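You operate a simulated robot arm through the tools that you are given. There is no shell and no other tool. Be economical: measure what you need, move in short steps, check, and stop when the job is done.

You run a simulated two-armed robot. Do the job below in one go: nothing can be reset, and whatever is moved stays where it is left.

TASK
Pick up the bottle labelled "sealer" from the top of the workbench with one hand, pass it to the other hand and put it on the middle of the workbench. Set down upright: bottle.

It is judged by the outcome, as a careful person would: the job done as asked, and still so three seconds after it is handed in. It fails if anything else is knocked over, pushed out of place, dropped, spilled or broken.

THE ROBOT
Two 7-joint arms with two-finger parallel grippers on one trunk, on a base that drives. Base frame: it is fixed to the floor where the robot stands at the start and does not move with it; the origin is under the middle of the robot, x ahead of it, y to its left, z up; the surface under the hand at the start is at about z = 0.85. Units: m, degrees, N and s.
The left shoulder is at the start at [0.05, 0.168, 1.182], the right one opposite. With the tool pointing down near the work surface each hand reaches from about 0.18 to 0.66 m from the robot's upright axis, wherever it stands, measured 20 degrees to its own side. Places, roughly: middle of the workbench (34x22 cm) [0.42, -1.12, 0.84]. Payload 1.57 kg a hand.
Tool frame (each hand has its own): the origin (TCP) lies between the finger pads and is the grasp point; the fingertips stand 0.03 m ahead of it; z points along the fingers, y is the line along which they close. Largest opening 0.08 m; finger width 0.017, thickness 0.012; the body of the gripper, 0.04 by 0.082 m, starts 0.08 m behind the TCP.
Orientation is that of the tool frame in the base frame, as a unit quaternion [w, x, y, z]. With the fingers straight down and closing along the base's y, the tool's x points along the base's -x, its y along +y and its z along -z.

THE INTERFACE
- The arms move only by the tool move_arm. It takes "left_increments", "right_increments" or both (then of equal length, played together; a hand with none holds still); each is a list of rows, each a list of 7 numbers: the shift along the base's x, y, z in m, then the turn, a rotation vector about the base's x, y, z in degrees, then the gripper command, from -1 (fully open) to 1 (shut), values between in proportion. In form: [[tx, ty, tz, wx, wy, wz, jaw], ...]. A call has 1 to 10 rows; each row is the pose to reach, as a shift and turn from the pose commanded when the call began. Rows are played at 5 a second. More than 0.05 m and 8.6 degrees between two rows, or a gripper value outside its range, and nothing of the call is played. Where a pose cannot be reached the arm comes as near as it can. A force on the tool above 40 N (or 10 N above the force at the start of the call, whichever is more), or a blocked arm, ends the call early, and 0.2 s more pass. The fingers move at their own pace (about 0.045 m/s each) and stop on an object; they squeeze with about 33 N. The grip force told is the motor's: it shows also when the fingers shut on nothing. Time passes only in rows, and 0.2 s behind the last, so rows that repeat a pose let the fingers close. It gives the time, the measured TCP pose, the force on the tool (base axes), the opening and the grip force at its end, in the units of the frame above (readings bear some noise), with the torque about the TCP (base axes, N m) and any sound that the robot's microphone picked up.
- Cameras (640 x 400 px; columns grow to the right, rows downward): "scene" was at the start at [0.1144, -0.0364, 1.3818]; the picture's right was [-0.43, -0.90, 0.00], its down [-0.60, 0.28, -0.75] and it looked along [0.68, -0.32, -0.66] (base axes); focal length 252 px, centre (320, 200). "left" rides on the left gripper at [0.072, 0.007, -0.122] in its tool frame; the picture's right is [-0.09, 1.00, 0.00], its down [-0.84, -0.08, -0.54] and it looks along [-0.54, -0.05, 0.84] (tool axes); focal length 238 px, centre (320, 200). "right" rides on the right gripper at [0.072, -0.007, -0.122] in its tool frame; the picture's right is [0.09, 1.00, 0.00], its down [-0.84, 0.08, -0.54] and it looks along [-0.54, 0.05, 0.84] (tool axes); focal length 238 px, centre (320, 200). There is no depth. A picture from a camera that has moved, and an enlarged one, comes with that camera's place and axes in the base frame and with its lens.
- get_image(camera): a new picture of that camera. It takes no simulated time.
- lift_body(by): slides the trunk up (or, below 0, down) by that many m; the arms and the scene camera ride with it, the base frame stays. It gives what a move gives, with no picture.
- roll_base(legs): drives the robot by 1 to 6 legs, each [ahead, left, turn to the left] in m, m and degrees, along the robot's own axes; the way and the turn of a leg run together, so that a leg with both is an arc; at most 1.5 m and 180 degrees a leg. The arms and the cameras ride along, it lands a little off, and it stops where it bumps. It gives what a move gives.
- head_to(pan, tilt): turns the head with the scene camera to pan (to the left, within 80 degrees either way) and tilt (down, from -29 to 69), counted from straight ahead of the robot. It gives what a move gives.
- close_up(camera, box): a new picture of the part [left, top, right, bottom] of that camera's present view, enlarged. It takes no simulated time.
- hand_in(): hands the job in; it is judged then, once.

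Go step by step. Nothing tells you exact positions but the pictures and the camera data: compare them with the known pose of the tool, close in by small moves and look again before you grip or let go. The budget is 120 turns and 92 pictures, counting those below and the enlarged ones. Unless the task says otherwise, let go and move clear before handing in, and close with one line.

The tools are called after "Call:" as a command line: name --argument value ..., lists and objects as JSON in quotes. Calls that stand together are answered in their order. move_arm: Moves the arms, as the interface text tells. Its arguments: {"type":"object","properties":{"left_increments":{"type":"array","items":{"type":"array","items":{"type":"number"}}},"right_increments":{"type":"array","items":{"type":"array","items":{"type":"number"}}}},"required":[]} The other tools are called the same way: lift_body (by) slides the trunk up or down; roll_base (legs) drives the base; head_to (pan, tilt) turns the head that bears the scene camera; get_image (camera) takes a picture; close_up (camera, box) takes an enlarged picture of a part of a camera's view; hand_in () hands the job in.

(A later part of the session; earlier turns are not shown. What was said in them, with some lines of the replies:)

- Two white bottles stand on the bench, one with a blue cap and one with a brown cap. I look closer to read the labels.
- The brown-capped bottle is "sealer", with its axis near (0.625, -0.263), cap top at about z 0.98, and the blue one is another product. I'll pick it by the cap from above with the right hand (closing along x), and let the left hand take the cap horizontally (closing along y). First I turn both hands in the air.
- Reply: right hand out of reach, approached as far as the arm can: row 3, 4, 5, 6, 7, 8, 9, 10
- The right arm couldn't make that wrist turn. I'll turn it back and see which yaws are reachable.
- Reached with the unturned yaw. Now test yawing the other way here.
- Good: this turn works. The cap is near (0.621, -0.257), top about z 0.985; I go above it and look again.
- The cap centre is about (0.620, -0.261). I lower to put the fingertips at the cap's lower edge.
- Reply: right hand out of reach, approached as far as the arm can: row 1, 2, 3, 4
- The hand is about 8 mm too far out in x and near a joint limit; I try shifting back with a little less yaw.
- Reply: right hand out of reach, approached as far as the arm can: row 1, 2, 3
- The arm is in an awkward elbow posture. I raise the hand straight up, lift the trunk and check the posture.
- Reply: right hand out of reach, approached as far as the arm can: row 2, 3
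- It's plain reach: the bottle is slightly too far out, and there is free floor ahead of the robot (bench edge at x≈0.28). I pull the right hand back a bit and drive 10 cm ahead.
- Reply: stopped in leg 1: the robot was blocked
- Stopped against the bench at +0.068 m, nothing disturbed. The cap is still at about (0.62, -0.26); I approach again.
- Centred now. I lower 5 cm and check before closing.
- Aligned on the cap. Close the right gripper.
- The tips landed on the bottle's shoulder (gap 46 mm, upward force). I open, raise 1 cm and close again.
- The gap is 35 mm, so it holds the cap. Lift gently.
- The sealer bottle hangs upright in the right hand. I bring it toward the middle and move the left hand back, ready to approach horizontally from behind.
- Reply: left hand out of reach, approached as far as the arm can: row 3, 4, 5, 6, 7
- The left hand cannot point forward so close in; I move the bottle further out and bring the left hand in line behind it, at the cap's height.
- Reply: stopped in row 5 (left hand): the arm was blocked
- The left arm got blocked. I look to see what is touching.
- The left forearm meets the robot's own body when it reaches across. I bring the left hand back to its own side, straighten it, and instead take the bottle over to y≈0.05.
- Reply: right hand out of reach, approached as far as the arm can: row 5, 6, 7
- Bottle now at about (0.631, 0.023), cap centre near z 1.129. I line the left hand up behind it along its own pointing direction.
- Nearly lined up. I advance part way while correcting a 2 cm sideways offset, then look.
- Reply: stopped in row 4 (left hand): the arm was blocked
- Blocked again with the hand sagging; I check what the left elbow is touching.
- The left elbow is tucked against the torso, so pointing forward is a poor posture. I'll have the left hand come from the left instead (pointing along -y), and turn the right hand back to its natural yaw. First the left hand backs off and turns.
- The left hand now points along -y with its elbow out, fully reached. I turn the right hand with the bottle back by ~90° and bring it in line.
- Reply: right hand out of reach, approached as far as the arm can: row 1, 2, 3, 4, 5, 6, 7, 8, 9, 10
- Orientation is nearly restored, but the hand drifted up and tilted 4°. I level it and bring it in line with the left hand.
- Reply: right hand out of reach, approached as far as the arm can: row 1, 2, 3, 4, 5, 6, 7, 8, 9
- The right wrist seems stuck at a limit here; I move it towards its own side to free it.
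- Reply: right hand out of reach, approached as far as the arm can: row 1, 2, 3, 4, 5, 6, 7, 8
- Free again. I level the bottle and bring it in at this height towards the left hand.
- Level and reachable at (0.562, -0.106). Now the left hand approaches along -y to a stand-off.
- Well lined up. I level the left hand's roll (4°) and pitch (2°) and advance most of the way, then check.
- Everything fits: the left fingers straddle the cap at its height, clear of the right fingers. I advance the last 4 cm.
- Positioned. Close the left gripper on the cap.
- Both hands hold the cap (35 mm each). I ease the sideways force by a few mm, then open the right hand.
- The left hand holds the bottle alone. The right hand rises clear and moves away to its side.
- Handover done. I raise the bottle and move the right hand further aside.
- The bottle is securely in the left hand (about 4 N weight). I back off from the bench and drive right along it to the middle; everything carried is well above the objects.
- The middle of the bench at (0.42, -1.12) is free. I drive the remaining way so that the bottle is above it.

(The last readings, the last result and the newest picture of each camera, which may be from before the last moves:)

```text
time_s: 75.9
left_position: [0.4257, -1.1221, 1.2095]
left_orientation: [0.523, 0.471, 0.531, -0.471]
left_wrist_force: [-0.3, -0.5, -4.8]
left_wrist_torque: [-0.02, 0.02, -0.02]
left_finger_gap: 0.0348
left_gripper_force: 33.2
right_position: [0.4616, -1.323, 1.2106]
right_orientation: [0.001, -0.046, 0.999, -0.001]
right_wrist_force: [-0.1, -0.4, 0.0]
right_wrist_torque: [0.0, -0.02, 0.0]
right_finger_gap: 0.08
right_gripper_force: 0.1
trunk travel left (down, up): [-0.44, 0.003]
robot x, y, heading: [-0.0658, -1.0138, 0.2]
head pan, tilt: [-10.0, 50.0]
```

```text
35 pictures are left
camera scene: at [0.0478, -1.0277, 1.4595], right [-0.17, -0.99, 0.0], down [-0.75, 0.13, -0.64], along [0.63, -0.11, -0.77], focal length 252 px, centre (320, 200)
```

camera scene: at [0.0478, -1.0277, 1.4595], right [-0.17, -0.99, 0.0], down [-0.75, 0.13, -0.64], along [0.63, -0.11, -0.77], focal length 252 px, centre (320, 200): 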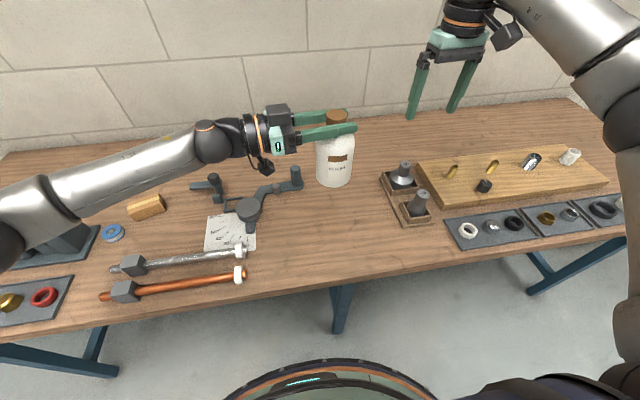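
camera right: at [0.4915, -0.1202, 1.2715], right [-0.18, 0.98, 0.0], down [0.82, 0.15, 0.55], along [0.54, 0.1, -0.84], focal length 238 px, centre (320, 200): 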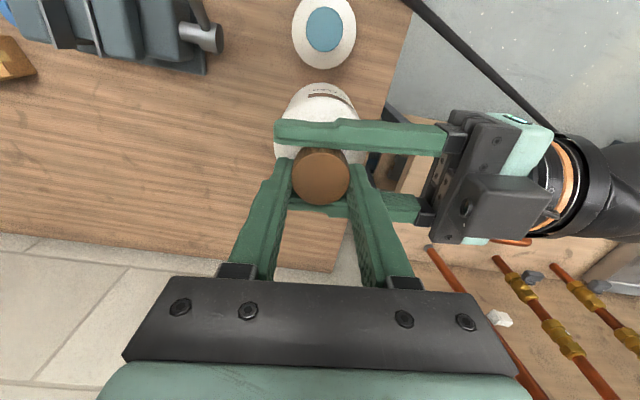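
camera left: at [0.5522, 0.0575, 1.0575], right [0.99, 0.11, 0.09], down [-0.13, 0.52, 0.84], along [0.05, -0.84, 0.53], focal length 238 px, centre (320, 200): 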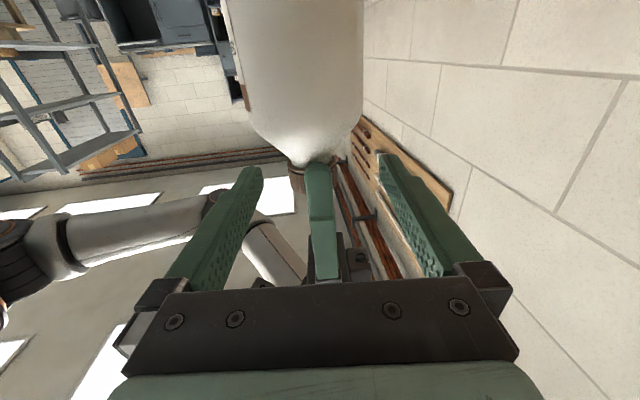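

The spot below is clear. I lower the bottle most of the way.

Call:
move_arm --left_increments '[[-0.001, 0, -0.035, 0, 0, 0, 1], [-0.003, 0, -0.07, 0, 0, 0, 1], [-0.005, 0, -0.105, 0, 0, 0, 1], [-0.005, 0, -0.14, 0, 0, 0, 1], [-0.005, 0, -0.17, 0, 0, 0, 1], [-0.005, 0, -0.195, 0, 0, 0, 1], [-0.005, 0, -0.195, 0, 0, 0, 1]]'

Call:
get_image --camera "scene"

Call:
get_image --camera "left"

```text
time_s: 77.5
left_position: [0.4208, -1.1213, 1.0161]
left_orientation: [0.524, 0.471, 0.531, -0.471]
left_wrist_force: [0.4, -0.4, -4.0]
left_wrist_torque: [0.02, -0.01, 0.01]
left_finger_gap: 0.0348
left_gripper_force: 33.3
right_position: [0.4617, -1.3238, 1.2118]
right_orientation: [0.001, -0.047, 0.999, -0.002]
right_wrist_force: [-0.4, 0.7, -0.2]
right_wrist_torque: [0.01, 0.0, -0.01]
right_finger_gap: 0.0803
right_gripper_force: 0.1
trunk travel left (down, up): [-0.44, 0.003]
robot x, y, heading: [-0.0642, -1.0141, 0.0]
head pan, tilt: [-10.0, 50.0]
```

```text
34 pictures are left
camera scene: at [0.0478, -1.0277, 1.4595], right [-0.17, -0.99, 0.0], down [-0.76, 0.13, -0.64], along [0.63, -0.11, -0.77], focal length 252 px, centre (320, 200)
```

scene: 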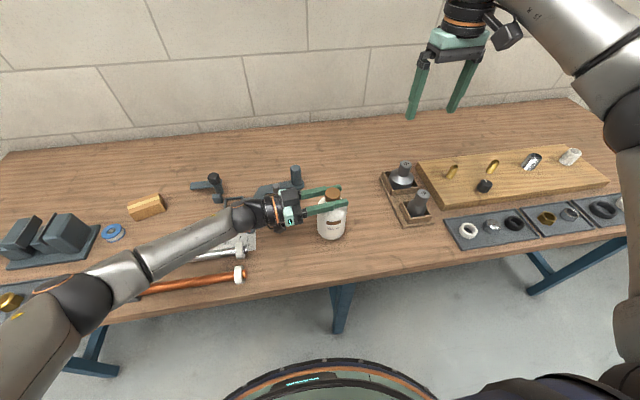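

```text
33 pictures are left
camera left: at [0.4134, -0.9986, 0.9438], right [0.99, 0.11, 0.09], down [-0.13, 0.52, 0.84], along [0.05, -0.84, 0.53], focal length 238 px, centre (320, 200)
```

left: 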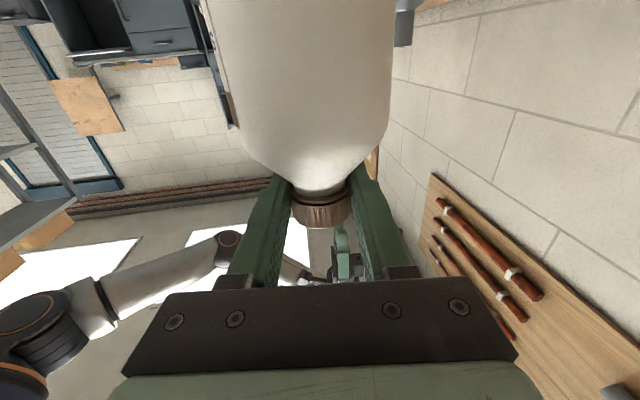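

Bottle hangs upright above the clear middle. Lower slowly until it touches.

Call:
move_arm --left_increments '[[0, 0, -0.01, 0, 0, 0, 1], [0, 0, -0.02, 0, 0, 0, 1], [0, 0, -0.028, 0, 0, 0, 1], [0, 0, -0.028, 0, 0, 0, 1]]'

Call:
close_up --camera "scene" --box '[260, 170, 400, 270]'

```text
time_s: 78.5
left_position: [0.4222, -1.1222, 0.9884]
left_orientation: [0.524, 0.472, 0.53, -0.471]
left_wrist_force: [-0.5, 0.5, -3.8]
left_wrist_torque: [0.01, -0.02, -0.03]
left_finger_gap: 0.0345
left_gripper_force: 33.1
right_position: [0.4613, -1.322, 1.2101]
right_orientation: [0.001, -0.046, 0.999, -0.002]
right_wrist_force: [0.2, 0.1, -0.1]
right_wrist_torque: [-0.01, 0.01, 0.03]
right_finger_gap: 0.0799
right_gripper_force: 0.0
trunk travel left (down, up): [-0.44, 0.003]
robot x, y, heading: [-0.067, -1.0139, 0.2]
head pan, tilt: [-10.0, 50.0]
```

```text
4.00 times, centred on (330, 220) of scene
camera zoom: at [0.0478, -1.0277, 1.4595], right [-0.17, -0.99, 0.0], down [-0.76, 0.13, -0.64], along [0.63, -0.11, -0.77], focal length 1008 px, centre (280, 120)
```

zoom: 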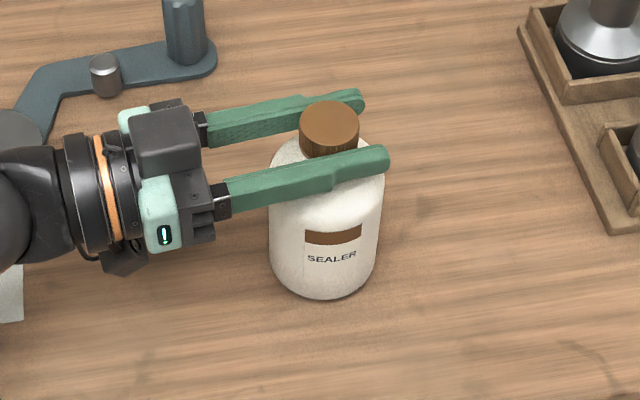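

Still carrying full weight; a few more millimetres.

Call:
move_arm --left_increments '[[0, 0, -0.003, 0, 0, 0, 1], [0, 0, -0.006, 0, 0, 0, 1], [0, 0, -0.006, 0, 0, 0, 1]]'

```text
time_s: 79.3
left_position: [0.422, -1.1218, 0.9827]
left_orientation: [0.524, 0.471, 0.532, -0.47]
left_wrist_force: [0.2, -0.8, -4.5]
left_wrist_torque: [-0.01, -0.02, -0.01]
left_finger_gap: 0.035
left_gripper_force: 33.9
right_position: [0.4608, -1.3225, 1.2106]
right_orientation: [0.001, -0.046, 0.999, -0.001]
right_wrist_force: [0.0, 0.4, 0.6]
right_wrist_torque: [-0.01, 0.0, -0.01]
right_finger_gap: 0.08
right_gripper_force: 0.0
trunk travel left (down, up): [-0.44, 0.003]
robot x, y, heading: [-0.0661, -1.0159, -0.1]
head pan, tilt: [-10.0, 50.0]
```

Call:
move_arm --left_increments '[[0, 0, -0.002, 0, 0, 0, 1], [0, 0, -0.004, 0, 0, 0, 1], [0, 0, -0.004, 0, 0, 0, 1]]'

Call:
move_arm --left_increments '[[0, 0, -0.001, 0, 0, 0, 1], [0, 0, -0.002, 0, 0, 0, 1], [0, 0, -0.002, 0, 0, 0, 1]]'

```text
time_s: 80.1
left_position: [0.4202, -1.1223, 0.9804]
left_orientation: [0.525, 0.471, 0.53, -0.471]
left_wrist_force: [0.4, 1.1, 4.6]
left_wrist_torque: [0.43, -0.1, -0.01]
left_finger_gap: 0.035
left_gripper_force: 32.8
right_position: [0.4614, -1.3214, 1.2118]
right_orientation: [0.002, -0.047, 0.999, -0.002]
right_wrist_force: [1.3, 0.0, 0.4]
right_wrist_torque: [0.02, 0.01, -0.05]
right_finger_gap: 0.0801
right_gripper_force: 0.1
trunk travel left (down, up): [-0.44, 0.003]
robot x, y, heading: [-0.069, -1.0152, 0.2]
head pan, tilt: [-10.0, 50.0]
```

```text
time_s: 80.9
left_position: [0.42, -1.1212, 0.9798]
left_orientation: [0.526, 0.471, 0.528, -0.472]
left_wrist_force: [2.3, 2.4, 18.9]
left_wrist_torque: [0.78, -0.11, -0.12]
left_finger_gap: 0.0348
left_gripper_force: 33.1
right_position: [0.46, -1.3202, 1.213]
right_orientation: [0.001, -0.047, 0.999, -0.002]
right_wrist_force: [0.3, -0.3, -0.7]
right_wrist_torque: [0.01, -0.03, -0.01]
right_finger_gap: 0.0801
right_gripper_force: 0.1
trunk travel left (down, up): [-0.44, 0.003]
robot x, y, heading: [-0.0667, -1.0179, 0.0]
head pan, tilt: [-10.0, 50.0]
```

Firm contact with the bench (a bit over-pressed); I relieve 2 mm and open the fingers.

Call:
move_arm --left_increments '[[0, 0, 0.002, 0, 0, 0, 1], [0, 0, 0.002, 0, 0, 0, 0.2], [0, 0, 0.002, 0, 0, 0, -0.4], [0, 0, 0.002, 0, 0, 0, -1], [0, 0, 0.002, 0, 0, 0, -1], [0, 0, 0.002, 0, 0, 0, -1]]'

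Call:
close_up --camera "scene" --box '[260, 170, 400, 270]'

```text
time_s: 82.3
left_position: [0.4203, -1.1212, 0.9789]
left_orientation: [0.524, 0.471, 0.531, -0.471]
left_wrist_force: [-0.5, -0.5, -0.7]
left_wrist_torque: [0.04, -0.03, 0.0]
left_finger_gap: 0.08
left_gripper_force: 0.0
right_position: [0.4616, -1.3226, 1.2108]
right_orientation: [0.002, -0.047, 0.999, -0.001]
right_wrist_force: [-1.1, 0.0, -0.3]
right_wrist_torque: [-0.01, 0.0, -0.01]
right_finger_gap: 0.08
right_gripper_force: 0.0
trunk travel left (down, up): [-0.44, 0.003]
robot x, y, heading: [-0.0676, -1.0115, 0.1]
head pan, tilt: [-10.0, 50.0]
```

```text
4.00 times, centred on (330, 220) of scene
camera zoom: at [0.0475, -1.0276, 1.4595], right [-0.17, -0.99, 0.0], down [-0.75, 0.13, -0.64], along [0.63, -0.11, -0.77], focal length 1008 px, centre (280, 120)
```

zoom: 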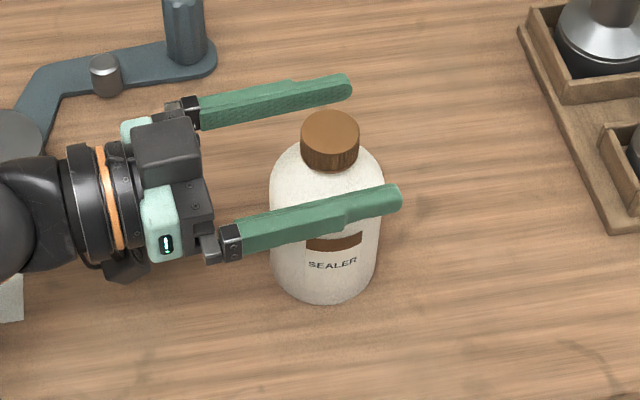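

The bottle stands upright on its own. The left hand rises clear, then backs away.

Call:
move_arm --left_increments '[[0, 0, 0.02, 0, 0, 0, -1], [0, 0, 0.05, 0, 0, 0, -1], [0, 0, 0.09, 0, 0, 0, -1], [0, 0, 0.13, 0, 0, 0, -1], [-0.005, 0.04, 0.15, 0, 0, 0, -1], [-0.01, 0.08, 0.17, 0, 0, 0, -1], [-0.015, 0.12, 0.18, 0, 0, 0, -1], [-0.015, 0.12, 0.18, 0, 0, 0, -1]]'

Call:
get_image --camera "scene"

Call:
head_to --pan 45 --tilt 30

Call:
get_image --camera "scene"

```text
time_s: 84.1
left_position: [0.4058, -1.002, 1.1579]
left_orientation: [0.523, 0.472, 0.531, -0.471]
left_wrist_force: [-0.1, 0.2, -0.4]
left_wrist_torque: [0.0, -0.01, 0.01]
left_finger_gap: 0.0798
left_gripper_force: 0.0
right_position: [0.4607, -1.3222, 1.2119]
right_orientation: [0.003, -0.046, 0.999, -0.001]
right_wrist_force: [0.0, 0.2, -0.2]
right_wrist_torque: [0.0, -0.03, 0.02]
right_finger_gap: 0.0801
right_gripper_force: 0.1
trunk travel left (down, up): [-0.44, 0.003]
robot x, y, heading: [-0.0653, -1.0143, 0.3]
head pan, tilt: [-10.0, 50.0]
```

```text
30 pictures are left
camera scene: at [0.0477, -1.0282, 1.4595], right [-0.17, -0.99, 0.0], down [-0.76, 0.13, -0.64], along [0.63, -0.11, -0.77], focal length 252 px, centre (320, 200)
```

scene: 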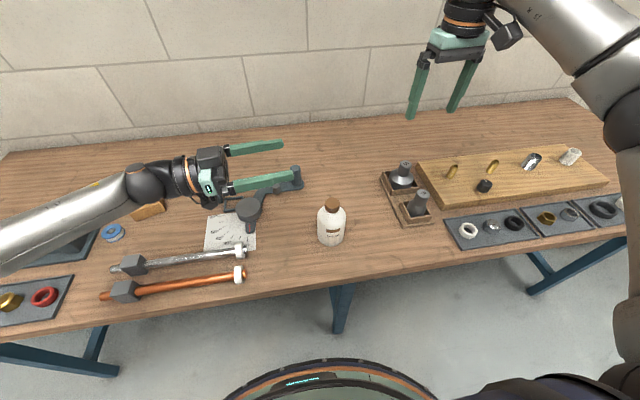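

```text
time_s: 85.3
left_position: [0.4056, -1.0012, 1.1587]
left_orientation: [0.524, 0.471, 0.531, -0.471]
left_wrist_force: [-0.4, -0.6, -0.5]
left_wrist_torque: [-0.02, -0.01, 0.02]
left_finger_gap: 0.08
left_gripper_force: 0.0
right_position: [0.4613, -1.3219, 1.2116]
right_orientation: [0.002, -0.046, 0.999, -0.002]
right_wrist_force: [-0.6, -1.0, -0.9]
right_wrist_torque: [-0.03, 0.03, -0.01]
right_finger_gap: 0.08
right_gripper_force: 0.1
trunk travel left (down, up): [-0.44, 0.003]
robot x, y, heading: [-0.0673, -1.0139, 0.1]
head pan, tilt: [45.0, 30.0]
```

```text
29 pictures are left
camera scene: at [0.0354, -0.9504, 1.489], right [0.71, -0.71, 0.0], down [-0.35, -0.35, -0.87], along [0.61, 0.61, -0.5], focal length 252 px, centre (320, 200)
```

scene: 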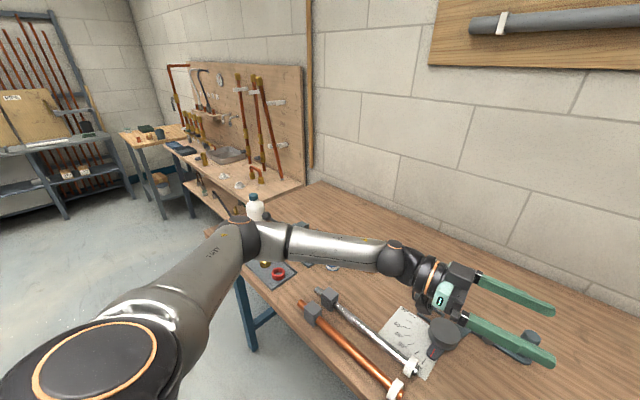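

The sealer bottle stands upright at the middle of the bench, both hands are clear, and the blue bottle and the other items are still in place. I hand it in.

Call:
hand_in

```text
The job is handed in.
```

The "sealer" bottle was picked up by its cap with the right hand and passed to the left. It now stands upright near (0.42, -1.12), the middle of the workbench, with both hands clear and nothing else seen out of place in the final pictures.
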